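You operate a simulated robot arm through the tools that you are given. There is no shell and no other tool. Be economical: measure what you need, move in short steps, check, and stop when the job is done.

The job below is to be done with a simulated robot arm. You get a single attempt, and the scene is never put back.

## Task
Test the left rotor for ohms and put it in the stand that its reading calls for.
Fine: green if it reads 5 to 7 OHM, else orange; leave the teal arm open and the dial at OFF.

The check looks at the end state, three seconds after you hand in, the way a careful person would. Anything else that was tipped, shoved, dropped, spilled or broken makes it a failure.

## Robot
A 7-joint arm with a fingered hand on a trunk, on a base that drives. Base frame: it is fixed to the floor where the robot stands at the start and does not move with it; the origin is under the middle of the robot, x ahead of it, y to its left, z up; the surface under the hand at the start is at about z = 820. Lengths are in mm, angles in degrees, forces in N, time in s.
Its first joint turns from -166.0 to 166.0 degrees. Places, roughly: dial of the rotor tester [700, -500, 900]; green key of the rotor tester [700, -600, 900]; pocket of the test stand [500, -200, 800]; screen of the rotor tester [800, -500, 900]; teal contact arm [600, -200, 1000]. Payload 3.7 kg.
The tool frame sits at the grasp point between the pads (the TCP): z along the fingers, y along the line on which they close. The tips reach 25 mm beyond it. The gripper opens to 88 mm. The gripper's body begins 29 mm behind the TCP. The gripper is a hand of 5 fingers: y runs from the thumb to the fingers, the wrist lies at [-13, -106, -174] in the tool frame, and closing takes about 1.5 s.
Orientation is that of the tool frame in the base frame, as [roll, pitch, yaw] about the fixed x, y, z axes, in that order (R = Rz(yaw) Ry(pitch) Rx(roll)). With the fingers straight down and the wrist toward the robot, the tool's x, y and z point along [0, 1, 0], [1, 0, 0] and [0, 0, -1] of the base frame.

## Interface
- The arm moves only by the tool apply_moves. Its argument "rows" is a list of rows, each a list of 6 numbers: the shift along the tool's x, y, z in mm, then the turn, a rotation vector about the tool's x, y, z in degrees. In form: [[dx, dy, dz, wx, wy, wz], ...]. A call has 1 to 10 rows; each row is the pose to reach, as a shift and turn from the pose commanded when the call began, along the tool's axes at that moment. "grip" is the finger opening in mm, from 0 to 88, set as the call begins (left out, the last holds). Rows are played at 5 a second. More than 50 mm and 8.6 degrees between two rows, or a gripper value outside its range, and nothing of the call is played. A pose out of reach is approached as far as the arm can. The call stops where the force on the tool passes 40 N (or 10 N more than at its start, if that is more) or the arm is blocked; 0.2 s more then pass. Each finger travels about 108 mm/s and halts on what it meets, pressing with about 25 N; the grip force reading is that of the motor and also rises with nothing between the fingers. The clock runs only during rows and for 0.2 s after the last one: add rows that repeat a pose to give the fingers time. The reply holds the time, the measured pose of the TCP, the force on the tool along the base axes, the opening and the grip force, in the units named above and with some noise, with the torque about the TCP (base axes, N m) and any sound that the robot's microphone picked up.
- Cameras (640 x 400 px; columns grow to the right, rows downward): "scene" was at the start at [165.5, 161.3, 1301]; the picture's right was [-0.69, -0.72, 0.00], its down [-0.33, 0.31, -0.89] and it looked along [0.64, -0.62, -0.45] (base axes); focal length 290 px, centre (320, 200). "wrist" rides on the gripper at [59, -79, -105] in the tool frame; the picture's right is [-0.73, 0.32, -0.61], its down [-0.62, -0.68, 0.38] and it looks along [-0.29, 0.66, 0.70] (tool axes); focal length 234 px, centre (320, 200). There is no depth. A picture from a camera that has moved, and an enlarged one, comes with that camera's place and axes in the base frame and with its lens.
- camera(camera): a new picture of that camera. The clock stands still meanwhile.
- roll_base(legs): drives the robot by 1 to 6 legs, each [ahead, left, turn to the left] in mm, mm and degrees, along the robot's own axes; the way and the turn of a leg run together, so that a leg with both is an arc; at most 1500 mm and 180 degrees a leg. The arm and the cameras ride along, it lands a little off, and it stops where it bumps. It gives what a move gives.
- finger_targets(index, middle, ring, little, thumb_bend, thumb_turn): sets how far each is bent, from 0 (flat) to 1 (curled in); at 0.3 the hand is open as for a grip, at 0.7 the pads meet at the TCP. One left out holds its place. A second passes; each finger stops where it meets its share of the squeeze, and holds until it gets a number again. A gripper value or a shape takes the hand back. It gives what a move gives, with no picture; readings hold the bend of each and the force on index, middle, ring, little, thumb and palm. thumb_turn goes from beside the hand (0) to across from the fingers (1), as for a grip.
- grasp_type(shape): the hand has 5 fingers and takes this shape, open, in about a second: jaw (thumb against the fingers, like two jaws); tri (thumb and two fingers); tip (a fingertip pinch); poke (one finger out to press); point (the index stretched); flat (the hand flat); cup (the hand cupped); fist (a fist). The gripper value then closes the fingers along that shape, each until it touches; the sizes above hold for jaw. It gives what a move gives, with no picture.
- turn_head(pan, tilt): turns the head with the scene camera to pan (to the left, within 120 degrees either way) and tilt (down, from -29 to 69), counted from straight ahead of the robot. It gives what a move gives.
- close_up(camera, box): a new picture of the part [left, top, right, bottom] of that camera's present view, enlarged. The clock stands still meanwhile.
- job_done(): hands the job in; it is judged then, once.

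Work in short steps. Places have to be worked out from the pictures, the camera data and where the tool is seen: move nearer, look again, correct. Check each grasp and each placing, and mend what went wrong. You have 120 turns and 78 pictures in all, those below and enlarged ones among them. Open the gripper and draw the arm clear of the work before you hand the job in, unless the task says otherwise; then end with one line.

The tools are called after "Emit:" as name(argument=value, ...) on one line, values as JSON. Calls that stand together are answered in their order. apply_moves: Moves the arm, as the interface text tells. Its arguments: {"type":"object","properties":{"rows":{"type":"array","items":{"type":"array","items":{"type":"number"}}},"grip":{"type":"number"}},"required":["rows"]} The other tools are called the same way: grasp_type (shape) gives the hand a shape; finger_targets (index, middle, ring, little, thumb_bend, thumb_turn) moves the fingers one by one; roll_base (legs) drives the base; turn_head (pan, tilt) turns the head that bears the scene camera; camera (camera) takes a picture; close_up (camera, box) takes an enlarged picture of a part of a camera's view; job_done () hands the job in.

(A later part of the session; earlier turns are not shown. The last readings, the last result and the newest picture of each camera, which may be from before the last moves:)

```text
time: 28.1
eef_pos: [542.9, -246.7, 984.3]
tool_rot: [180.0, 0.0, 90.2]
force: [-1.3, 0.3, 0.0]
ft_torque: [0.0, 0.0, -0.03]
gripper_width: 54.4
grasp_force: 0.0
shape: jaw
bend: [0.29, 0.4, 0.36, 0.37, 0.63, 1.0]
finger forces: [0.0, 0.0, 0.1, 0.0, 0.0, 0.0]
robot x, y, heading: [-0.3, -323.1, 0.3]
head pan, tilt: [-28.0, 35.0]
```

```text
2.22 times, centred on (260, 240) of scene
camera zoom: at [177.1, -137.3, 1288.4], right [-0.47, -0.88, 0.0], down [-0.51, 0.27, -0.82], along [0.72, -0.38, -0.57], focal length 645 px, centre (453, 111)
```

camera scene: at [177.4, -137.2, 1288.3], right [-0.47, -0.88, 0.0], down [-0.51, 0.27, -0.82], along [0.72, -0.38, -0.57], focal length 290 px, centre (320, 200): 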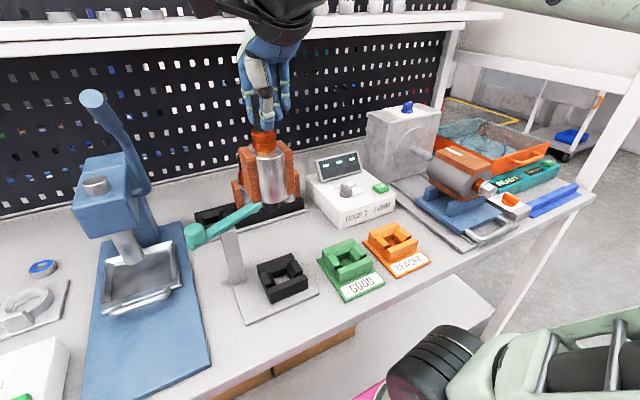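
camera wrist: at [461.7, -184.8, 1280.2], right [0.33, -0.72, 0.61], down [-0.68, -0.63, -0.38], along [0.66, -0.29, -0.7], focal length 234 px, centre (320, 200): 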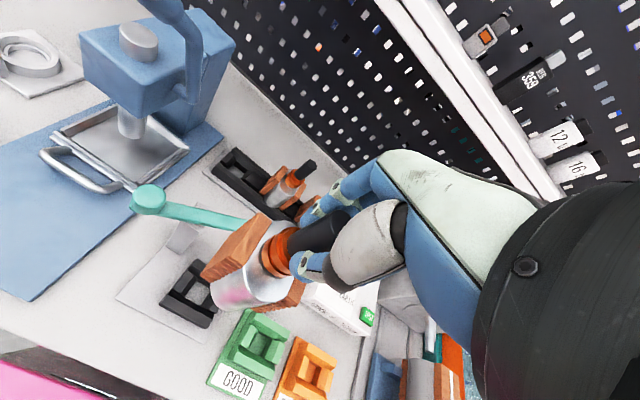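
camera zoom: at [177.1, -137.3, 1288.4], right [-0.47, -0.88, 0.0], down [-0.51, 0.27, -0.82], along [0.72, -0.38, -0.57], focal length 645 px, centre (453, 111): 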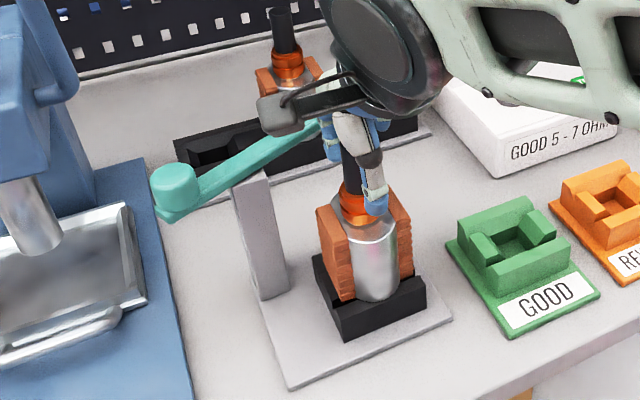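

The rotor stands upright in the pocket and the fingers are free. I rise straight up and check the view again.

Emit:
apply_moves(rows=[[0, 0, -15, 0, 0, 0], [0, 0, -40, 0, 0, 0], [0, 0, -75, 0, 0, 0], [0, 0, -110, 0, 0, 0], [0, 0, -150, 0, 0, 0]])

Emit:
apply_moves(rows=[[15, 0, 0, 0, 0, -8], [30, 0, 0, 0, 0, -16], [45, 0, 0, 0, 0, -24], [60, -10, 0, 0, 0, -30], [75, -20, 0, 0, 0, -30]])

Emit:
grasp_type(shape="poke")

Emit:
camera(camera="wrist")

Emit:
camera(camera="scene")

```text
time: 29.3
eef_pos: [542.2, -248.1, 1133.4]
tool_rot: [-180.0, 0.0, 90.2]
force: [-0.3, -0.6, 0.1]
ft_torque: [0.01, -0.01, 0.03]
gripper_width: 54.6
grasp_force: 0.0
shape: jaw
bend: [0.29, 0.4, 0.36, 0.37, 0.63, 1.0]
finger forces: [0.0, 0.0, 0.0, 0.1, 0.0, 0.0]
robot x, y, heading: [-1.2, -322.6, 0.0]
head pan, tilt: [-28.0, 35.0]
```

```text
time: 30.5
eef_pos: [521.1, -172.5, 1135.9]
tool_rot: [180.0, 0.0, 120.3]
force: [-0.8, -0.1, -0.4]
ft_torque: [-0.02, -0.04, 0.0]
gripper_width: 54.9
grasp_force: 0.0
shape: jaw
bend: [0.29, 0.4, 0.36, 0.36, 0.63, 1.0]
finger forces: [0.0, 0.0, 0.0, 0.1, 0.0, 0.0]
robot x, y, heading: [3.2, -316.9, 0.3]
head pan, tilt: [-28.0, 35.0]
```

```text
time: 31.4
eef_pos: [521.4, -171.6, 1136.2]
tool_rot: [180.0, 0.1, 120.2]
force: [0.7, -0.4, 1.3]
ft_torque: [0.0, 0.0, 0.01]
gripper_width: 0.0
grasp_force: 0.0
shape: poke
bend: [0.7, 0.7, 0.99, 0.99, 1.0, 1.0]
finger forces: [0.0, 0.0, 0.0, 0.0, 0.0, 0.0]
robot x, y, heading: [0.2, -323.9, 0.5]
head pan, tilt: [-28.0, 35.0]
```

```text
38 pictures are left
camera wrist: at [422.9, -161.0, 1243.0], right [0.64, -0.46, 0.61], down [-0.27, -0.88, -0.38], along [0.71, 0.08, -0.7], focal length 234 px, centre (320, 200)
```

wrist: 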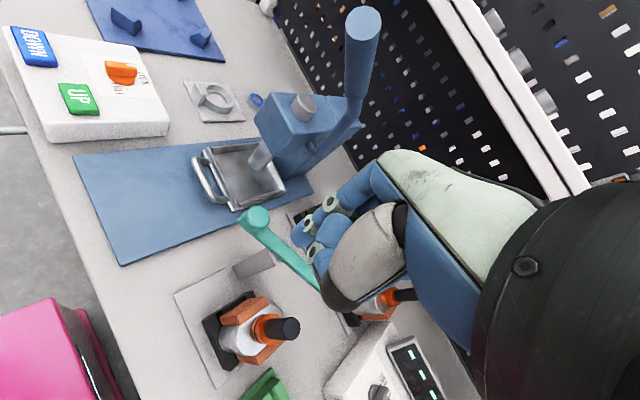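

```text
37 pictures are left
camera scene: at [177.1, -137.3, 1288.4], right [-0.47, -0.88, 0.0], down [-0.51, 0.27, -0.82], along [0.72, -0.38, -0.57], focal length 290 px, centre (320, 200)
```

scene: 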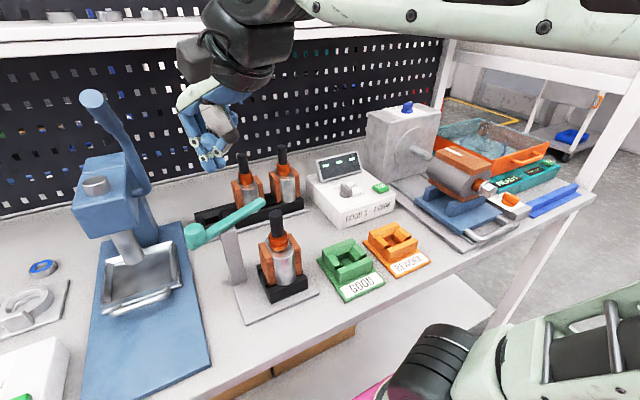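

The rotor stands well in the pocket and the knob is in sight. The press lever ends near (556,-75,1205), so I keep clear of it. I move to the -x side of the knob and partly down.

Emit:
apply_moves(rows=[[22, 9, 0, 0, 0, 0], [44, 18, 0, 0, 0, 0], [44, 18, 40, 0, 0, 0], [44, 18, 80, 0, 0, 0], [44, 18, 115, 0, 0, 0], [44, 18, 115, 0, 0, 0]])

Emit:
camera(camera="wrist")

Emit:
close_up(camera="scene", box=[140, 150, 320, 310])

```text
time: 32.8
eef_pos: [517.1, -126.2, 1019.4]
tool_rot: [180.0, 0.0, 120.2]
force: [0.3, 1.4, 1.0]
ft_torque: [0.0, -0.01, -0.01]
gripper_width: 0.0
grasp_force: 0.0
shape: poke
bend: [0.7, 0.7, 0.99, 0.99, 1.0, 1.0]
finger forces: [0.0, 0.0, 0.1, 0.0, 0.0, 0.0]
robot x, y, heading: [1.8, -323.5, 0.2]
head pan, tilt: [-28.0, 35.0]
```

```text
36 pictures are left
camera wrist: at [418.9, -114.6, 1125.2], right [0.64, -0.46, 0.61], down [-0.27, -0.88, -0.38], along [0.71, 0.08, -0.7], focal length 234 px, centre (320, 200)
```

wrist: 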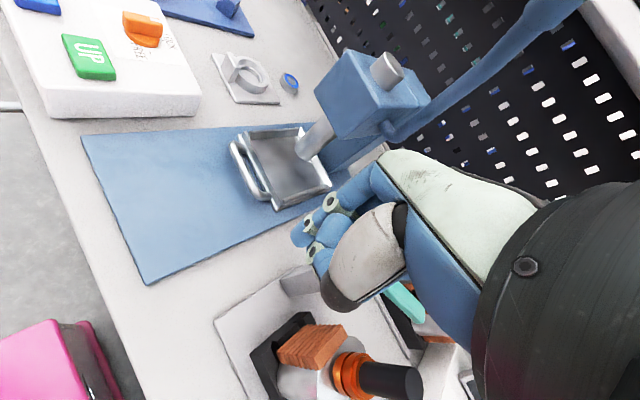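

```text
2.50 times, centred on (230, 230) of scene
camera zoom: at [177.1, -137.3, 1288.4], right [-0.47, -0.88, 0.0], down [-0.51, 0.27, -0.82], along [0.72, -0.38, -0.57], focal length 726 px, centre (545, 125)
```

zoom: 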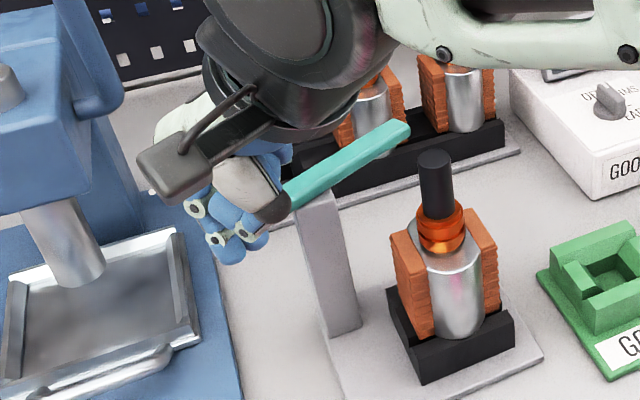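

The fingertips are at the -x side of the knob with a gap of about 25 mm. I go down 28 mm, then push gently along +x.

Emit:
apply_moves(rows=[[0, 0, 15, 0, 0, 0], [0, 0, 29, 0, 0, 0], [-5, 8.6, 29, 0, 0, 0], [-10, 17.3, 29, 0, 0, 0], [-13, 22.5, 29, 0, 0, 0], [-16, 27.7, 29, 0, 0, 0], [-19, 32.9, 29, 0, 0, 0], [-22, 38, 29, 0, 0, 0], [-25, 43.2, 29, 0, 0, 0]])

Emit:
close_up(camera="scene", box=[140, 150, 320, 310])

```text
time: 34.8
eef_pos: [564.1, -123.1, 992.7]
tool_rot: [-180.0, 0.1, 120.2]
force: [0.6, 0.1, 0.6]
ft_torque: [-0.01, 0.02, -0.01]
gripper_width: 0.0
grasp_force: 0.1
shape: poke
bend: [0.7, 0.7, 0.99, 0.99, 1.0, 1.0]
finger forces: [0.0, 0.1, 0.0, 0.0, 0.1, 0.0]
robot x, y, heading: [-0.9, -319.1, 0.5]
head pan, tilt: [-28.0, 35.0]
```

```text
2.50 times, centred on (230, 230) of scene
camera zoom: at [177.1, -137.3, 1288.4], right [-0.47, -0.88, 0.0], down [-0.51, 0.27, -0.82], along [0.72, -0.38, -0.57], focal length 726 px, centre (545, 125)
```

zoom: 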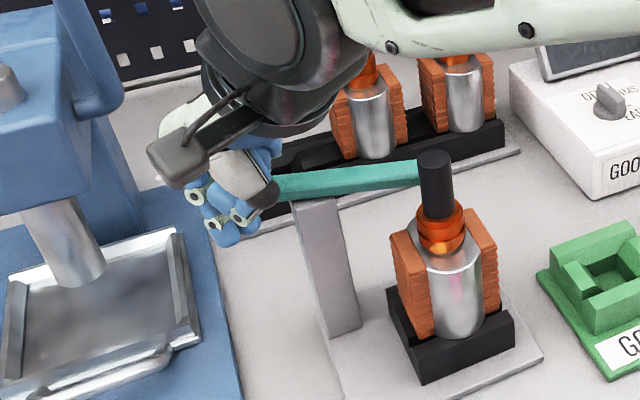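

The arm swings easily, and its tip is coming round to the shaft. I keep pushing in small steps.

Emit:
apply_moves(rows=[[-2.5, 4.3, 0, 0, 0, 0], [-5, 8.6, 0, 0, 0, 0], [-7.5, 13, 0, 0, 0, 0], [-10, 17.3, 0, 0, 0, 0], [-12.5, 21.6, 0, 0, 0, 0], [-15, 26, 0, 0, 0, 0]])

Emit:
close_up(camera="scene", box=[140, 150, 320, 310])

```text
time: 36.1
eef_pos: [588.6, -125.5, 992.8]
tool_rot: [-179.9, 0.0, 120.4]
force: [-21.0, -8.6, 15.7]
ft_torque: [-0.04, -0.21, -0.08]
gripper_width: 0.1
grasp_force: 0.0
shape: poke
bend: [0.7, 0.7, 0.99, 0.99, 1.0, 1.0]
finger forces: [6.7, 22.7, 0.0, 0.0, 0.1, 0.1]
robot x, y, heading: [1.0, -318.9, 0.3]
head pan, tilt: [-28.0, 35.0]
stopped in row 6: the force on the tool passed its limit at 44 N (the readings are from after the stop); the commanded pose is now the measured one
```

```text
2.50 times, centred on (230, 230) of scene
camera zoom: at [175.3, -137.9, 1288.6], right [-0.47, -0.88, 0.0], down [-0.51, 0.27, -0.82], along [0.73, -0.38, -0.57], focal length 726 px, centre (545, 125)
```

zoom: 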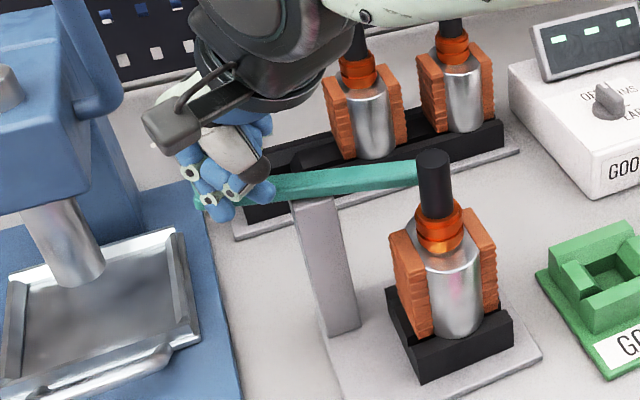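

Contact at 44 N: the bar seems to have met the shaft. I back off 30 mm, rise, and check from above.

Emit:
apply_moves(rows=[[5, -8.6, 0, 0, 0, 0], [12, -21, 0, 0, 0, 0], [22, -38, 0, 0, 0, 0], [22, -38, -40, 0, 0, 0], [22, -38, -80, 0, 0, 0], [0, -50, -120, 0, 0, 0], [-30, -60, -150, 0, 0, 0], [-30, -60, -150, 0, 0, 0]])

Emit:
camera(camera="wrist")

Emit:
close_up(camera="scene", box=[140, 150, 320, 310])

```text
time: 37.9
eef_pos: [553.2, -178.5, 1143.1]
tool_rot: [-179.9, 0.0, 120.4]
force: [-0.3, 0.6, 0.2]
ft_torque: [0.04, 0.02, -0.03]
gripper_width: 0.2
grasp_force: 0.0
shape: poke
bend: [0.7, 0.7, 0.99, 0.99, 1.0, 1.0]
finger forces: [0.0, 0.1, 0.1, 0.1, 0.0, 0.0]
robot x, y, heading: [-0.8, -322.4, 0.1]
head pan, tilt: [-28.0, 35.0]
```

```text
32 pictures are left
camera wrist: at [455.1, -167.7, 1248.9], right [0.65, -0.46, 0.61], down [-0.27, -0.88, -0.38], along [0.71, 0.08, -0.7], focal length 234 px, centre (320, 200)
```

wrist: 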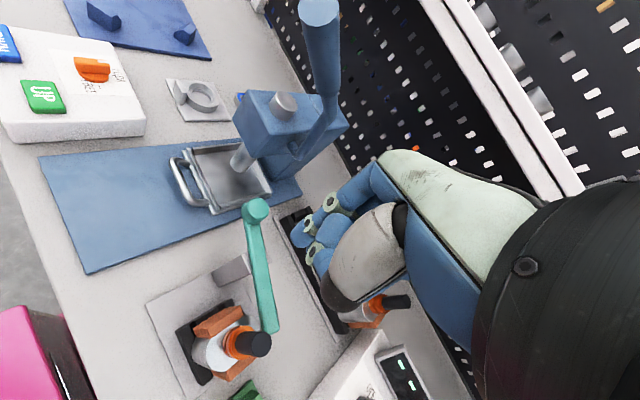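

```text
2.50 times, centred on (230, 230) of scene
camera zoom: at [176.7, -137.3, 1288.4], right [-0.47, -0.88, 0.0], down [-0.51, 0.27, -0.82], along [0.72, -0.38, -0.57], focal length 726 px, centre (545, 125)
```

zoom: 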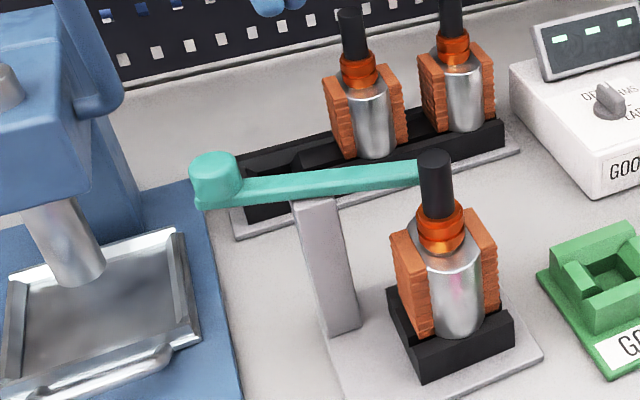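

The bar rests by the shaft, but I can't tell if it touches. I enlarge the wrist view at that place.

Emit:
close_up(camera="wrist", box=[140, 190, 300, 390])

```text
2.00 times, centred on (220, 290) of wrist
camera zoom: at [455.1, -167.7, 1248.9], right [0.65, -0.46, 0.61], down [-0.27, -0.88, -0.38], along [0.71, 0.08, -0.7], focal length 468 px, centre (520, 20)
```

zoom: 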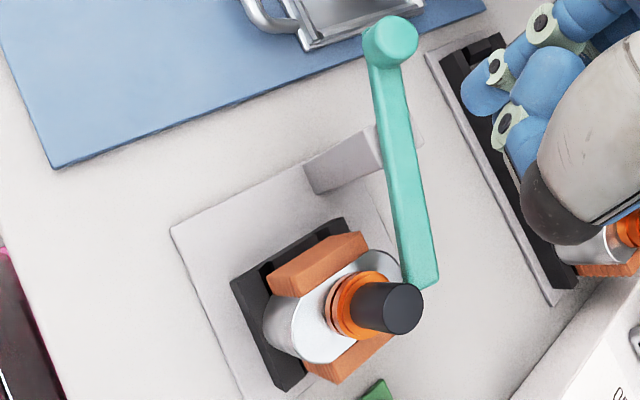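

There still seems to be about a 10 mm gap between bar and shaft, so I don't know if 44 N was an end stop. I push once more in finer steps to see whether it stops in the same place.

Emit:
apply_moves(rows=[[22, 10, 0, 0, 0, 0], [42, 35, 0, 0, 0, 0], [42, 35, 40, 0, 0, 0], [42, 35, 80, 0, 0, 0], [42, 35, 120, 0, 0, 0], [42, 35, 151, 0, 0, 0], [42, 35, 151, 0, 0, 0]])

Emit:
apply_moves(rows=[[-2.5, 4.3, 0, 0, 0, 0], [-5, 8.6, 0, 0, 0, 0], [-7, 12.1, 0, 0, 0, 0], [-9, 15.5, 0, 0, 0, 0], [-10.5, 18.1, 0, 0, 0, 0], [-12, 20.7, 0, 0, 0, 0], [-13.5, 23.3, 0, 0, 0, 0], [-15, 25.9, 0, 0, 0, 0]])

```text
time: 39.5
eef_pos: [562.8, -127.9, 988.5]
tool_rot: [-180.0, -0.1, 120.3]
force: [-0.2, 0.3, 0.0]
ft_torque: [-0.01, 0.01, 0.02]
gripper_width: 0.0
grasp_force: 0.1
shape: poke
bend: [0.7, 0.7, 0.99, 0.99, 1.0, 1.0]
finger forces: [0.1, 0.0, 0.0, 0.0, 0.0, 0.0]
robot x, y, heading: [-4.1, -323.2, 0.3]
head pan, tilt: [-28.0, 35.0]
```

```text
time: 41.3
eef_pos: [589.0, -127.0, 992.6]
tool_rot: [179.9, 0.1, 120.4]
force: [-21.5, -10.1, 15.6]
ft_torque: [-0.01, -0.26, -0.05]
gripper_width: 0.0
grasp_force: 0.1
shape: poke
bend: [0.7, 0.7, 0.99, 0.99, 1.0, 1.0]
finger forces: [7.8, 22.5, 0.0, 0.0, 0.0, 0.1]
robot x, y, heading: [-2.7, -321.6, 0.1]
head pan, tilt: [-28.0, 35.0]
stopped in row 8: the force on the tool passed its limit at 43 N (the readings are from after the stop); the commanded pose is now the measured one
```

It stops at exactly the same place, so that is the closed position. I back off, rise, and turn toward the dial, which I triangulate at about (683,-479,897); OHMS is 45° clockwise from OFF, and TEST is at about (661,-570,884).

Emit:
apply_moves(rows=[[5, -8.6, 0, 0, 0, 0], [12, -21, 0, 0, 0, 0], [22, -38, 0, 0, 0, 0], [22, -38, -40, 0, 0, 0], [22, -38, -80, 0, 0, 0], [22, -38, -120, 0, 0, 0], [-10, -50, -140, 0, 0, 0], [-50, -50, -150, 0, 0, 0]])

Emit:
grasp_type(shape="tip")

Emit:
close_up(camera="scene", box=[140, 60, 396, 240])

```text
time: 43.1
eef_pos: [570.5, -197.5, 1141.3]
tool_rot: [-179.9, 0.0, 120.5]
force: [0.0, 0.1, 0.5]
ft_torque: [0.01, -0.01, -0.01]
gripper_width: 0.3
grasp_force: 0.1
shape: poke
bend: [0.7, 0.7, 0.99, 0.99, 1.0, 1.0]
finger forces: [0.0, 0.0, 0.0, 0.0, 0.0, 0.0]
robot x, y, heading: [-1.2, -323.3, -0.1]
head pan, tilt: [-28.0, 35.0]
```

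```text
time: 44.0
eef_pos: [569.9, -197.7, 1141.5]
tool_rot: [-179.9, 0.0, 120.5]
force: [-0.7, 0.1, -0.2]
ft_torque: [-0.01, -0.01, -0.01]
gripper_width: 87.9
grasp_force: 0.1
shape: tip
bend: [0.3, 0.98, 0.99, 0.99, 0.3, 0.98]
finger forces: [0.1, 0.0, 0.0, 0.0, 0.0, 0.0]
robot x, y, heading: [1.4, -319.8, 0.1]
head pan, tilt: [-28.0, 35.0]
```

```text
2.22 times, centred on (268, 150) of scene
camera zoom: at [176.7, -137.3, 1288.4], right [-0.47, -0.88, 0.0], down [-0.51, 0.27, -0.82], along [0.72, -0.38, -0.57], focal length 645 px, centre (436, 311)
```

zoom: 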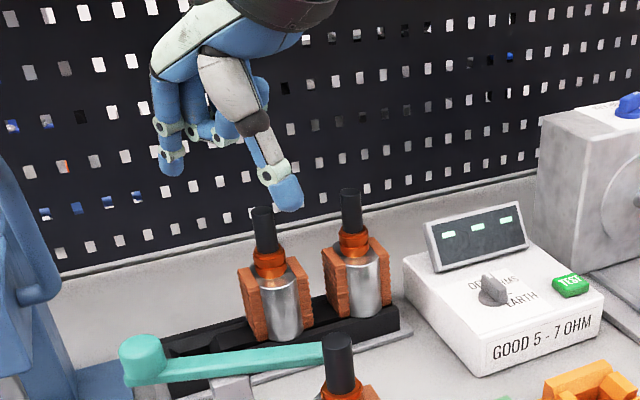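

The hand is in a thumb–index pinch. I carry it above the dial while turning it so that it closes across the dial's ridge (yaw 180).

Emit:
apply_moves(rows=[[-38, -6, 0, 0, 0, -7.5], [-75, -12, 0, 0, 0, -15], [-113, -17, 0, 0, 0, -22.5], [-150, -23, 0, 0, 0, -30], [-188, -29, 0, 0, 0, -37.5], [-225, -35, 0, 0, 0, -45], [-263, -40, 0, 0, 0, -52.5], [-300, -46, 0, 0, 0, -59.5], [-300, -46, 40, 0, 0, -59.5], [-300, -46, 80, 0, 0, -59.5]])

Emit:
camera(camera="wrist")

```text
time: 46.2
eef_pos: [683.8, -473.5, 1061.6]
tool_rot: [179.9, -0.1, -179.9]
force: [-0.5, -0.4, 0.6]
ft_torque: [0.0, 0.04, -0.04]
gripper_width: 87.9
grasp_force: 0.1
shape: tip
bend: [0.3, 0.98, 0.99, 0.99, 0.3, 0.98]
finger forces: [0.0, 0.1, 0.0, 0.0, 0.0, 0.0]
robot x, y, heading: [0.9, -319.0, 0.4]
head pan, tilt: [-28.0, 35.0]
```

```text
28 pictures are left
camera wrist: at [624.7, -553.0, 1167.2], right [0.73, 0.32, 0.61], down [0.62, -0.68, -0.38], along [0.29, 0.66, -0.7], focal length 234 px, centre (320, 200)
```

wrist: 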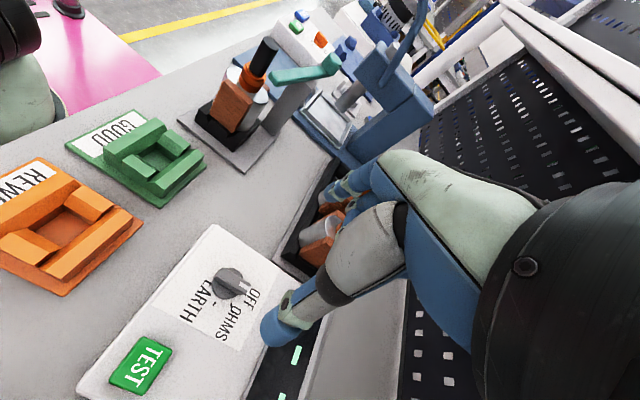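

The dial is confirmed at about (684,-477) and TEST at (660,-567). I lower over the ridge with the pinch half open.

Emit:
apply_moves(rows=[[0, -2, 30, 0, 0, 0], [0, -4, 60, 0, 0, 0], [0, -4, 90, 0, 0, 0], [0, -4, 120, 0, 0, 0], [0, -4, 148, 0, 0, 0], [0, -4, 148, 0, 0, 0]], grip=50)

Emit:
close_up(camera="wrist", box=[150, 180, 390, 360])

Emit:
close_up(camera="scene", box=[280, 110, 440, 230])

```text
time: 47.6
eef_pos: [684.1, -481.1, 912.4]
tool_rot: [-180.0, -0.1, -179.9]
force: [0.5, 0.0, -0.2]
ft_torque: [-0.01, 0.02, 0.02]
gripper_width: 50.1
grasp_force: 0.0
shape: tip
bend: [0.31, 0.98, 0.99, 0.99, 0.66, 1.0]
finger forces: [0.1, 0.0, 0.0, 0.0, 0.0, 0.0]
robot x, y, heading: [-1.4, -322.3, 0.2]
head pan, tilt: [-28.0, 35.0]
```

```text
2.22 times, centred on (270, 270) of wrist
camera zoom: at [625.0, -559.0, 1018.4], right [0.73, 0.32, 0.61], down [0.62, -0.68, -0.38], along [0.29, 0.66, -0.7], focal length 520 px, centre (431, 44)
```

zoom: 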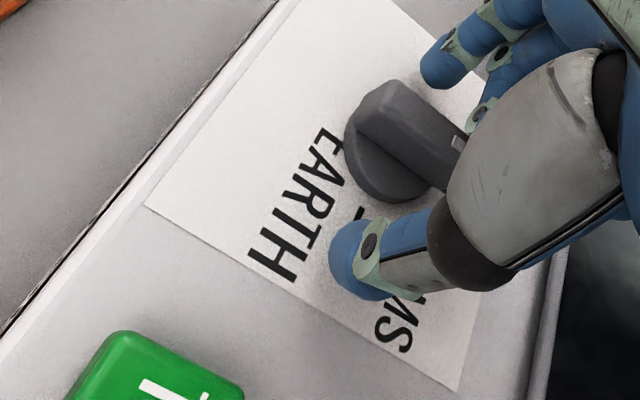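

```text
3.33 times, centred on (360, 170) of scene
camera zoom: at [176.7, -137.3, 1288.4], right [-0.47, -0.88, 0.0], down [-0.51, 0.27, -0.82], along [0.72, -0.38, -0.57], focal length 967 px, centre (187, 300)
```

zoom: 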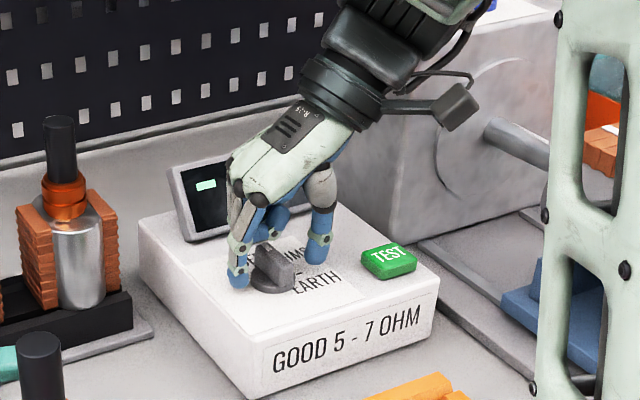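

The ridge lies between index and thumb, both at the dial's centre. I close the pinch.

Emit:
apply_moves(rows=[[0, 2, 0, 0, 0, 0], [0, 2, 0, 0, 0, 0], [0, 2, 0, 0, 0, 0], [0, 2, 0, 0, 0, 0], [0, 2, 0, 0, 0, 0], [0, 2, 0, 0, 0, 0], [0, 2, 0, 0, 0, 0]], grip=6)

```text
time: 49.2
eef_pos: [684.2, -478.1, 911.2]
tool_rot: [-179.8, -0.1, 180.0]
force: [-1.0, 0.1, 5.0]
ft_torque: [0.03, 0.02, -0.01]
gripper_width: 8.5
grasp_force: 24.7
shape: tip
bend: [0.58, 1.0, 1.0, 1.0, 0.72, 1.0]
finger forces: [23.0, 0.0, 0.1, 0.0, 22.2, 0.0]
robot x, y, heading: [-0.5, -317.7, 0.4]
head pan, tilt: [-28.0, 35.0]
```

The pinch holds the ridge with 22 N on each side. I turn clockwise as seen from above, 45° in all, which is positive about the tool's z.

Emit:
apply_moves(rows=[[0, 0, 0, 0, 0, 7.5], [0, 0, 0, 0, 0, 15], [0, 0, 0, 0, 0, 22.5], [0, 0, 0, 0, 0, 30], [0, 0, 0, 0, 0, 37.5], [0, 0, 0, 0, 0, 45], [0, 0, 0, 0, 0, 45]])

Emit:
close_up(camera="wrist", box=[150, 180, 390, 360])

```text
time: 50.8
eef_pos: [684.8, -477.8, 912.9]
tool_rot: [-179.9, -0.1, 135.0]
force: [-1.2, -1.4, -2.8]
ft_torque: [0.02, 0.0, 0.01]
gripper_width: 9.2
grasp_force: 24.5
shape: tip
bend: [0.72, 1.0, 1.0, 1.0, 0.74, 1.0]
finger forces: [22.6, 0.1, 0.0, 0.0, 24.6, 0.1]
robot x, y, heading: [1.4, -320.0, 0.2]
head pan, tilt: [-28.0, 35.0]
```

```text
2.22 times, centred on (270, 270) of wrist
camera zoom: at [587.2, -491.6, 1020.3], right [0.74, -0.29, 0.61], down [-0.04, -0.92, -0.38], along [0.67, 0.26, -0.7], focal length 520 px, centre (431, 44)
```

zoom: 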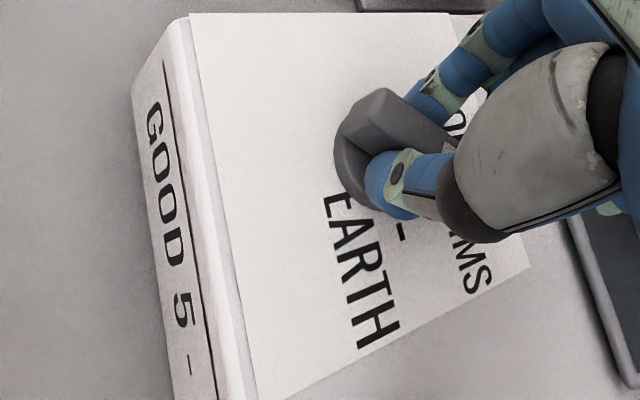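

The ridge turned with the hand. I release, rise, shift toward -x, and look at the dial.

Emit:
apply_moves(rows=[[0, 0, 0, 0, 0, 0], [0, 0, 0, 0, 0, 0], [0, 0, 0, 0, 0, 0], [0, 0, -40, 0, 0, 0], [0, 0, -80, 0, 0, 0], [0, -20, -110, 0, 0, 0], [0, -40, -110, 0, 0, 0]], grip=60)

Emit:
camera(camera="wrist")

```text
time: 52.4
eef_pos: [656.7, -507.7, 1021.9]
tool_rot: [-179.9, -0.1, 135.0]
force: [-0.1, 0.1, 0.2]
ft_torque: [-0.01, -0.01, 0.0]
gripper_width: 59.6
grasp_force: 0.1
shape: tip
bend: [0.29, 0.98, 0.99, 0.99, 0.6, 1.0]
finger forces: [0.0, 0.0, 0.1, 0.0, 0.0, 0.1]
robot x, y, heading: [0.9, -323.8, 0.3]
head pan, tilt: [-28.0, 35.0]
```

```text
24 pictures are left
camera wrist: at [560.2, -521.3, 1129.4], right [0.74, -0.28, 0.61], down [-0.04, -0.92, -0.38], along [0.67, 0.26, -0.7], focal length 234 px, centre (320, 200)
```

wrist: 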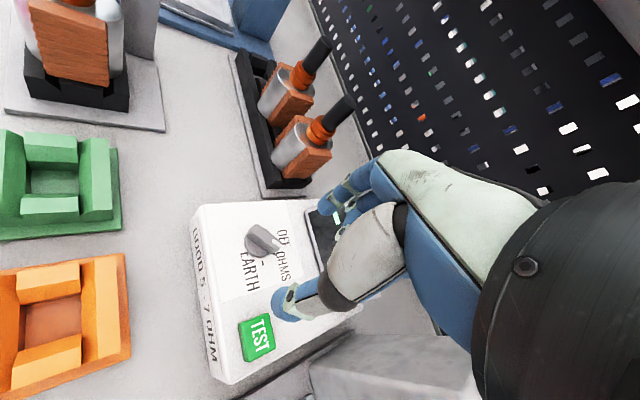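

The dial points at OHMS, and TEST is again at (661,-568). I switch to the poke shape and move above the key.

Emit:
grasp_type(shape="poke")

Emit:
apply_moves(rows=[[-23, -20, 0, 0, 0, 0], [-45.6, -39.2, 0, 0, 0, 0], [-45.6, -39.2, 40, 0, 0, 0], [-45.6, -39.2, 80, 0, 0, 0], [-45.6, -39.2, 95, 0, 0, 0], [-45.6, -39.2, 95, 0, 0, 0]])

Emit:
apply_moves(rows=[[0, 0, 4, 0, 0, 0], [0, 0, 8, 0, 0, 0], [0, 0, 11, 0, 0, 0], [0, 0, 14, 0, 0, 0], [0, 0, 16, 0, 0, 0], [0, 0, 18, 0, 0, 0], [0, 0, 20, 0, 0, 0], [0, 0, 22, 0, 0, 0], [0, 0, 24, 0, 0, 0]])

Emit:
camera(camera="scene")

```text
time: 53.3
eef_pos: [658.1, -507.5, 1022.4]
tool_rot: [-179.9, -0.1, 134.9]
force: [0.3, 0.6, 0.1]
ft_torque: [0.01, -0.02, 0.0]
gripper_width: 0.0
grasp_force: 0.0
shape: poke
bend: [0.7, 0.7, 0.99, 0.99, 1.0, 1.0]
finger forces: [0.1, 0.0, 0.0, 0.0, 0.0, 0.1]
robot x, y, heading: [1.1, -321.4, 0.0]
head pan, tilt: [-28.0, 35.0]
```

```text
time: 54.7
eef_pos: [660.7, -567.4, 929.1]
tool_rot: [179.9, 0.0, 134.9]
force: [-0.7, -0.1, -0.4]
ft_torque: [0.01, 0.02, -0.01]
gripper_width: 0.0
grasp_force: 0.0
shape: poke
bend: [0.7, 0.7, 0.99, 0.99, 1.0, 1.0]
finger forces: [0.1, 0.0, 0.1, 0.0, 0.0, 0.2]
robot x, y, heading: [0.4, -318.8, 0.2]
head pan, tilt: [-28.0, 35.0]
```

```text
time: 56.7
eef_pos: [663.4, -566.0, 908.9]
tool_rot: [179.9, 0.4, 135.0]
force: [0.7, -0.5, 15.1]
ft_torque: [-0.29, 0.2, 0.02]
gripper_width: 0.0
grasp_force: 0.2
shape: poke
bend: [0.7, 0.7, 0.99, 0.99, 1.0, 1.0]
finger forces: [6.2, 5.0, 0.0, 0.0, 0.0, 0.0]
robot x, y, heading: [-6.3, -323.4, 0.4]
head pan, tilt: [-28.0, 35.0]
stopped in row 9: the force on the tool passed its limit at 42 N (the readings are from after the stop); the commanded pose is now the measured one
```

```text
23 pictures are left
camera scene: at [176.0, -136.8, 1288.4], right [-0.47, -0.88, 0.0], down [-0.51, 0.27, -0.82], along [0.73, -0.38, -0.57], focal length 290 px, centre (320, 200)
```

scene: 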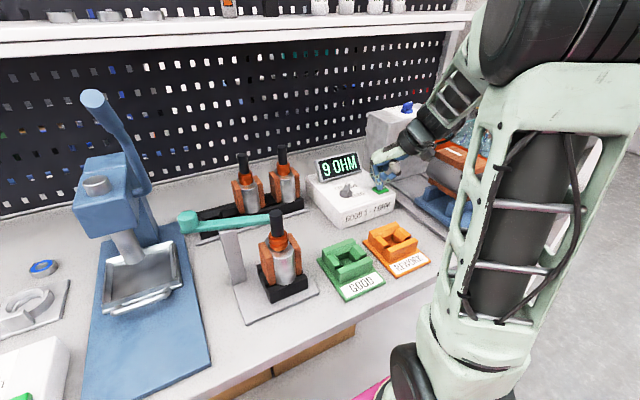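

The screen shows a reading. I enlarge it before letting go of the key.

Emit:
close_up(camera="scene", box=[305, 145, 385, 195])

Emit:
apply_moves(rows=[[0, 0, -10, 0, 0, 0], [0, 0, -40, 0, 0, 0], [0, 0, -80, 0, 0, 0], [0, 0, -110, 0, 0, 0]])

Emit:
close_up(camera="scene", box=[300, 140, 400, 230])

```text
8.00 times, centred on (345, 170) of scene
camera zoom: at [176.0, -136.8, 1288.4], right [-0.47, -0.88, 0.0], down [-0.51, 0.27, -0.82], along [0.73, -0.38, -0.57], focal length 2322 px, centre (120, 440)
```

zoom: 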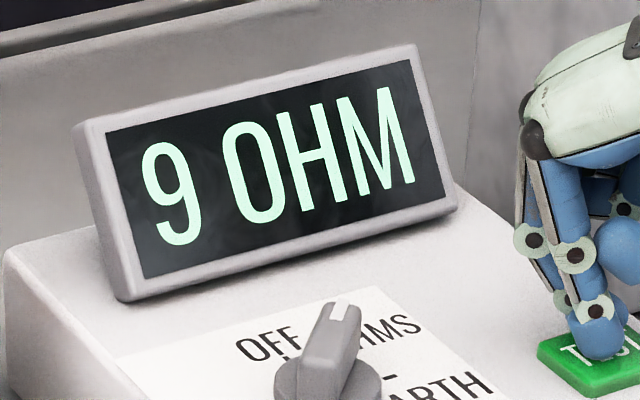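

```text
time: 57.7
eef_pos: [662.3, -561.8, 1019.9]
tool_rot: [-179.9, 0.2, 135.0]
force: [0.1, 0.9, 0.6]
ft_torque: [0.04, 0.0, -0.01]
gripper_width: 0.2
grasp_force: 0.1
shape: poke
bend: [0.7, 0.7, 0.99, 0.99, 1.0, 1.0]
finger forces: [0.0, 0.0, 0.1, 0.0, 0.0, 0.0]
robot x, y, heading: [-0.7, -321.2, 0.1]
head pan, tilt: [-28.0, 35.0]
```

```text
4.44 times, centred on (350, 185) of scene
camera zoom: at [176.8, -137.3, 1288.4], right [-0.47, -0.88, 0.0], down [-0.51, 0.27, -0.82], along [0.72, -0.38, -0.57], focal length 1290 px, centre (187, 267)
```

zoom: 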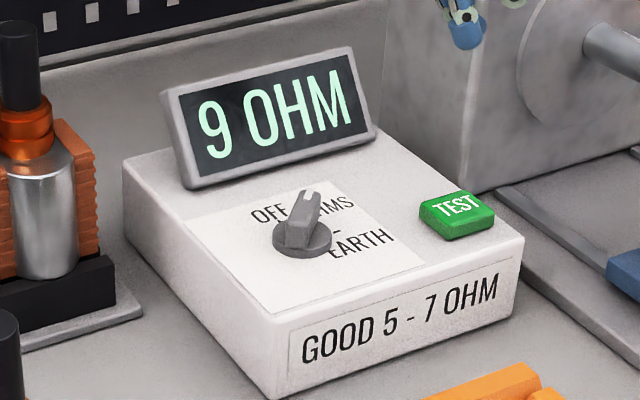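

It reads 9 OHM, outside 5–7, so the rotor goes to the orange stand. First I return the dial to OFF with the same pinch.

Emit:
grasp_type(shape="tip")

Emit:
apply_moves(rows=[[15, 25, 0, 0, 0, 0], [30, 50, 0, 0, 0, 0], [44, 74.6, 0, 0, 0, 0], [44, 74.6, 30, 0, 0, 0], [44, 74.6, 60, 0, 0, 0], [44, 74.6, 90, 0, 0, 0], [44, 74.6, 108, 0, 0, 0], [44, 74.6, 108, 0, 0, 0]], grip=50)

Emit:
close_up(camera="wrist", box=[150, 180, 390, 360])

```text
time: 58.6
eef_pos: [660.7, -561.8, 1019.7]
tool_rot: [179.9, 0.2, 135.0]
force: [0.3, 0.6, 0.2]
ft_torque: [-0.01, 0.04, -0.04]
gripper_width: 87.8
grasp_force: 0.1
shape: tip
bend: [0.3, 0.98, 0.99, 0.99, 0.3, 0.98]
finger forces: [0.0, 0.0, 0.0, 0.1, 0.0, 0.0]
robot x, y, heading: [-2.7, -320.1, 0.3]
head pan, tilt: [-28.0, 35.0]
```

```text
time: 60.4
eef_pos: [681.7, -481.8, 909.1]
tool_rot: [179.9, 0.2, 135.0]
force: [0.3, -0.3, 1.0]
ft_torque: [-0.01, 0.02, -0.05]
gripper_width: 50.4
grasp_force: 0.1
shape: tip
bend: [0.31, 0.98, 0.99, 0.99, 0.66, 1.0]
finger forces: [0.0, 0.0, 0.0, 0.0, 0.1, 0.0]
robot x, y, heading: [1.3, -319.0, 0.0]
head pan, tilt: [-28.0, 35.0]
```

```text
2.22 times, centred on (270, 270) of wrist
camera zoom: at [584.1, -494.8, 1015.2], right [0.74, -0.28, 0.61], down [-0.04, -0.92, -0.38], along [0.67, 0.26, -0.69], focal length 520 px, centre (431, 44)
```

zoom: 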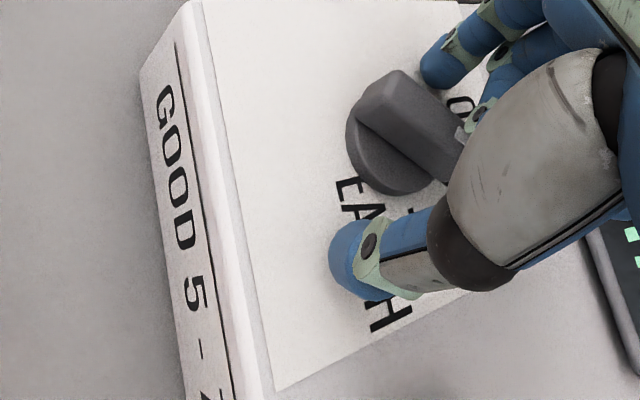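

Good alignment. I correct a few mm, close, and turn back 45°.

Emit:
apply_moves(rows=[[0, 4, -3, 0, 0, 0], [0, 4, -3, 0, 0, 0], [0, 4, -3, 0, 0, 0], [0, 4, -3, 0, 0, 0], [0, 4, -3, 0, 0, 0], [0, 4, -3, 0, 0, 0], [0, 4, -3, 0, 0, 0]], grip=6)

Emit:
apply_moves(rows=[[0, 0, 0, 0, 0, -7.5], [0, 0, 0, 0, 0, -15], [0, 0, 0, 0, 0, -22.5], [0, 0, 0, 0, 0, -30], [0, 0, 0, 0, 0, -37.5], [0, 0, 0, 0, 0, -45.5], [0, 0, 0, 0, 0, -45.5]])

Emit:
apply_moves(rows=[[0, 0, 0, 0, 0, 0], [0, 0, 0, 0, 0, 0], [0, 0, 0, 0, 0, 0], [0, 0, -40, 0, 0, 0], [0, 0, -80, 0, 0, 0], [0, 0, -120, 0, 0, 0], [0, 0, -160, 0, 0, 0], [0, 0, -200, 0, 0, 0], [0, 0, -225, 0, 0, 0]], grip=60)

Emit:
camera(camera="wrist")

```text
time: 62.0
eef_pos: [685.4, -478.9, 911.6]
tool_rot: [179.9, 0.3, 135.0]
force: [-2.9, 1.1, -5.7]
ft_torque: [-0.01, 0.09, 0.0]
gripper_width: 13.1
grasp_force: 25.1
shape: tip
bend: [0.73, 1.0, 1.0, 1.0, 0.72, 1.0]
finger forces: [20.2, 0.1, 0.0, 0.1, 22.0, 0.0]
robot x, y, heading: [0.3, -320.5, 0.3]
head pan, tilt: [-28.0, 35.0]
```

```text
time: 63.6
eef_pos: [686.5, -480.0, 913.3]
tool_rot: [-180.0, 0.2, -179.4]
force: [0.8, 2.6, 3.5]
ft_torque: [0.09, -0.01, -0.03]
gripper_width: 12.7
grasp_force: 24.5
shape: tip
bend: [0.73, 1.0, 1.0, 1.0, 0.74, 1.0]
finger forces: [24.6, 0.0, 0.1, 0.0, 21.8, 0.0]
robot x, y, heading: [0.8, -323.1, 0.4]
head pan, tilt: [-28.0, 35.0]
```

```text
time: 65.6
eef_pos: [685.4, -479.1, 1135.2]
tool_rot: [-179.9, 0.2, -179.5]
force: [-0.4, -0.2, 0.2]
ft_torque: [0.02, 0.01, 0.0]
gripper_width: 59.7
grasp_force: 0.0
shape: tip
bend: [0.29, 0.98, 0.99, 0.99, 0.6, 1.0]
finger forces: [0.0, 0.1, 0.0, 0.1, 0.0, 0.0]
robot x, y, heading: [1.6, -323.2, 0.4]
head pan, tilt: [-28.0, 35.0]
```

```text
19 pictures are left
camera wrist: at [626.6, -558.6, 1242.1], right [0.72, 0.33, 0.61], down [0.63, -0.68, -0.38], along [0.29, 0.66, -0.7], focal length 234 px, centre (320, 200)
```

wrist: 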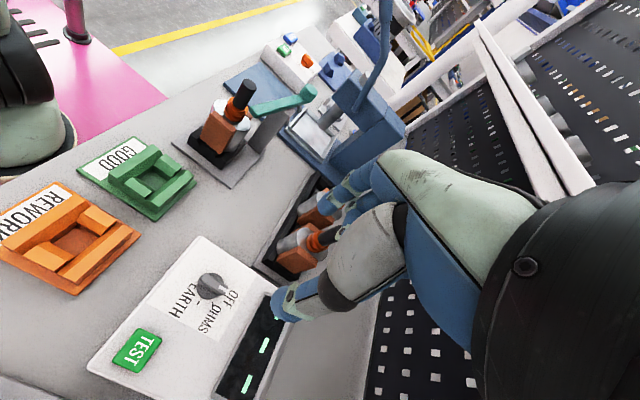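

The dial is back at OFF with dashes on the screen. Next I open the teal arm by caging its knob (about (612,-120)) between index and thumb, approaching at yaw 125 to keep clear of the press lever.

Emit:
apply_moves(rows=[[10, 38, 0, 0, 0, 7], [20, 76, 0, 0, 0, 14], [30, 114, 0, 0, 0, 21], [40, 152, 0, 0, 0, 28], [50, 190, 0, 0, 0, 35], [61, 228, 0, 0, 0, 42], [72, 266, 0, 0, 0, 49], [82, 304, 0, 0, 0, 55.5], [82, 304, 45, 0, 0, 55.5], [82, 304, 90, 0, 0, 55.5]], grip=66)

Emit:
camera(camera="wrist")

```text
time: 67.8
eef_pos: [598.8, -174.9, 1046.7]
tool_rot: [179.8, 0.3, 125.0]
force: [-0.6, -0.6, 0.0]
ft_torque: [-0.01, 0.0, 0.01]
gripper_width: 65.7
grasp_force: 0.0
shape: tip
bend: [0.28, 0.98, 0.99, 0.99, 0.54, 0.99]
finger forces: [0.1, 0.0, 0.0, 0.0, 0.0, 0.0]
robot x, y, heading: [-0.2, -320.3, 0.6]
head pan, tilt: [-28.0, 35.0]
```

```text
18 pictures are left
camera wrist: at [500.5, -171.5, 1153.2], right [0.68, -0.41, 0.61], down [-0.2, -0.9, -0.38], along [0.71, 0.14, -0.69], focal length 234 px, centre (320, 200)
```

wrist: 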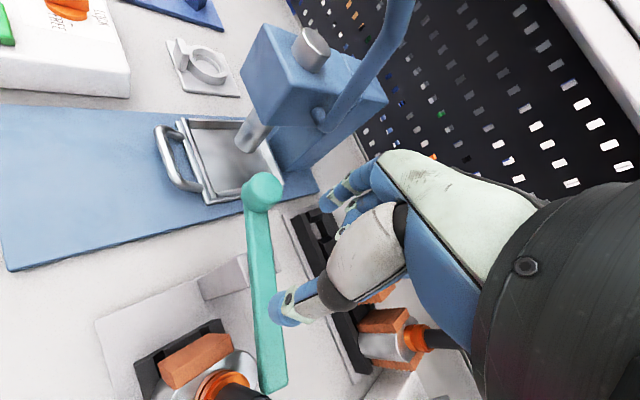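

The knob is at about (613,-116). I centre the pinch over it and lower so the fingers straddle it.

Emit:
apply_moves(rows=[[20, 22, 0, 0, 0, 0], [39.5, 45, 0, 0, 0, 0], [39.5, 45, 15, 0, 0, 0], [39.5, 45, 30, 0, 0, 0], [39.5, 45, 45, 0, 0, 0], [39.5, 45, 55, 0, 0, 0], [39.5, 45, 55, 0, 0, 0]])

Emit:
camera(camera="wrist")

```text
time: 69.4
eef_pos: [615.0, -117.6, 992.6]
tool_rot: [179.8, 0.2, 125.1]
force: [0.6, 0.4, 0.0]
ft_torque: [-0.04, -0.02, 0.0]
gripper_width: 66.2
grasp_force: 0.2
shape: tip
bend: [0.28, 0.98, 0.99, 0.99, 0.54, 0.99]
finger forces: [0.0, 0.0, 0.1, 0.0, 0.0, 0.1]
robot x, y, heading: [-1.6, -321.9, 0.0]
head pan, tilt: [-28.0, 35.0]
```

```text
17 pictures are left
camera wrist: at [516.5, -114.8, 1098.9], right [0.68, -0.41, 0.61], down [-0.2, -0.9, -0.38], along [0.71, 0.14, -0.69], focal length 234 px, centre (320, 200)
```

wrist: 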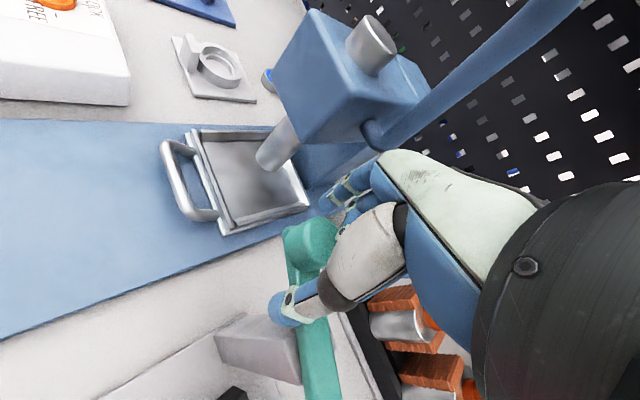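

The knob is caged. I drag it toward -x in small steps.

Emit:
apply_moves(rows=[[4.6, -6.6, 0, 0, 0, 0], [9.2, -13.1, 0, 0, 0, 0], [13.8, -19.7, 0, 0, 0, 0], [18.4, -26.2, 0, 0, 0, 0], [22, -33, 0, 0, 0, 0], [25, -40, 0, 0, 0, 0], [28, -46, 0, 0, 0, 0], [30, -52, 0, 0, 0, 0]])

Emit:
close_up(camera="scene", box=[140, 130, 340, 330])

```text
time: 71.2
eef_pos: [555.9, -123.8, 992.0]
tool_rot: [179.7, 0.2, 124.9]
force: [8.2, 1.1, 17.1]
ft_torque: [0.03, -0.23, 0.03]
gripper_width: 65.8
grasp_force: 0.1
shape: tip
bend: [0.28, 1.0, 0.99, 0.99, 0.54, 0.99]
finger forces: [0.0, 18.0, 0.1, 0.0, 0.1, 0.0]
robot x, y, heading: [-1.1, -325.5, 0.2]
head pan, tilt: [-28.0, 35.0]
```

```text
2.00 times, centred on (240, 230) of scene
camera zoom: at [176.7, -137.4, 1288.4], right [-0.47, -0.88, 0.0], down [-0.51, 0.27, -0.82], along [0.72, -0.38, -0.57], focal length 580 px, centre (480, 140)
```

zoom: 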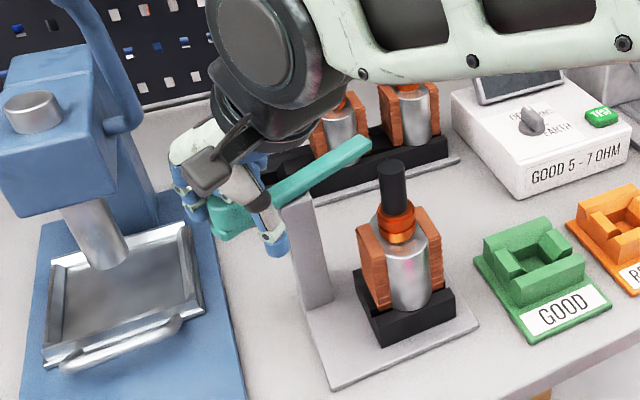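

The arm is back to a bit past its original open position. I lift straight up and look.

Emit:
apply_moves(rows=[[-1, 1, -5, 0, 0, 0], [-1, 1, -30, 0, 0, 0], [-1, 1, -70, 0, 0, 0], [-20, -10, -110, 0, 0, 0], [-45, -20, -145, 0, 0, 0], [-70, -30, -145, 0, 0, 0]])

Emit:
grasp_type(shape="jaw")

Emit:
close_up(camera="scene", box=[140, 130, 340, 330])

```text
time: 72.6
eef_pos: [569.9, -196.0, 1136.9]
tool_rot: [179.9, 0.2, 125.0]
force: [-0.6, -0.5, -0.4]
ft_torque: [0.01, 0.01, -0.01]
gripper_width: 65.9
grasp_force: 0.0
shape: tip
bend: [0.28, 0.98, 0.99, 0.99, 0.54, 0.99]
finger forces: [0.1, 0.0, 0.0, 0.0, 0.1, 0.1]
robot x, y, heading: [-0.1, -325.8, 0.1]
head pan, tilt: [-28.0, 35.0]
```

```text
time: 73.5
eef_pos: [569.4, -196.9, 1137.7]
tool_rot: [179.9, 0.2, 125.0]
force: [0.0, -0.7, -0.1]
ft_torque: [0.0, 0.01, -0.04]
gripper_width: 87.8
grasp_force: 0.1
shape: jaw
bend: [0.3, 0.3, 0.3, 0.3, 0.3, 0.98]
finger forces: [0.0, 0.0, 0.0, 0.0, 0.0, 0.0]
robot x, y, heading: [0.2, -319.2, 0.1]
head pan, tilt: [-28.0, 35.0]
```

```text
2.00 times, centred on (240, 230) of scene
camera zoom: at [176.7, -137.3, 1288.4], right [-0.47, -0.88, 0.0], down [-0.51, 0.27, -0.82], along [0.72, -0.38, -0.57], focal length 580 px, centre (480, 140)
```

zoom: 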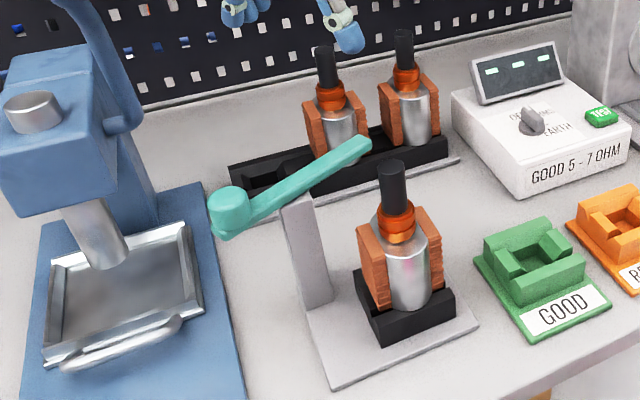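

The arm stands nearly as far open as at the start; I'll push it fully open once the rotor is out. Now I return to yaw 90 over the rotor.

Emit:
apply_moves(rows=[[-5, -10, 0, 0, 0, 7], [-10, -20, 0, 0, 0, 14], [-15, -30, 0, 0, 0, 21], [-20, -41, 0, 0, 0, 28], [-24.7, -50.9, 0, 0, 0, 35], [-24.7, -50.9, 35, 0, 0, 35], [-24.7, -50.9, 70, 0, 0, 35], [-24.7, -50.9, 90, 0, 0, 35], [-24.7, -50.9, 90, 0, 0, 35]], grip=70)

Emit:
camera(camera="wrist")

```text
time: 75.5
eef_pos: [544.8, -248.1, 1046.9]
tool_rot: [179.8, 0.1, 90.1]
force: [0.1, -0.4, -0.9]
ft_torque: [-0.01, 0.02, 0.0]
gripper_width: 69.9
grasp_force: 0.1
shape: jaw
bend: [0.27, 0.34, 0.31, 0.33, 0.49, 0.99]
finger forces: [0.0, 0.1, 0.0, 0.0, 0.0, 0.0]
robot x, y, heading: [0.4, -319.1, 0.3]
head pan, tilt: [-28.0, 35.0]
```

```text
14 pictures are left
camera wrist: at [464.7, -189.6, 1151.9], right [0.32, -0.72, 0.61], down [-0.68, -0.62, -0.38], along [0.66, -0.29, -0.69], focal length 234 px, centre (320, 200)
```

wrist: 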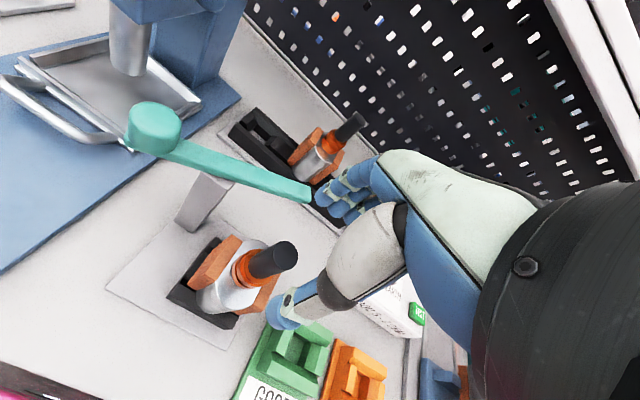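

The shaft is inside the opening. I descend to the same grasp height as before (z about 984) and close.

Emit:
apply_moves(rows=[[3, 0, 20, 0, 0, 0], [3, 0, 40, 0, 0, 0], [3, 0, 55, 0, 0, 0], [3, 0, 62, 0, 0, 0], [3, 0, 62, 0, 0, 0]])

Emit:
apply_moves(rows=[[0, 0, 0, 0, 0, 0], [0, 0, 0, 0, 0, 0], [0, 0, 0, 0, 0, 0], [0, 0, 0, 0, 0, 0], [0, 0, 0, 0, 0, 0], [0, 0, 0, 0, 0, 0], [0, 0, 0, 0, 0, 0], [0, 0, 0, 0, 0, 0], [0, 0, 0, 0, 0, 0], [0, 0, 0, 0, 0, 0]], grip=0)

```text
time: 76.7
eef_pos: [544.8, -245.5, 984.4]
tool_rot: [179.8, 0.1, 90.0]
force: [0.2, -0.2, 0.0]
ft_torque: [-0.01, 0.01, 0.01]
gripper_width: 70.3
grasp_force: 0.0
shape: jaw
bend: [0.27, 0.34, 0.31, 0.33, 0.49, 0.99]
finger forces: [0.0, 0.1, 0.0, 0.0, 0.0, 0.0]
robot x, y, heading: [-2.9, -322.4, -0.0]
head pan, tilt: [-28.0, 35.0]
```

```text
time: 78.9
eef_pos: [544.1, -245.8, 984.6]
tool_rot: [179.8, 0.1, 89.9]
force: [-2.4, 2.4, 0.2]
ft_torque: [0.07, 0.04, 0.03]
gripper_width: 14.6
grasp_force: 24.7
shape: jaw
bend: [0.73, 0.62, 0.7, 0.7, 0.75, 1.0]
finger forces: [12.0, 7.7, 0.1, 0.1, 21.0, 0.1]
robot x, y, heading: [3.4, -322.8, 0.3]
head pan, tilt: [-28.0, 35.0]
```

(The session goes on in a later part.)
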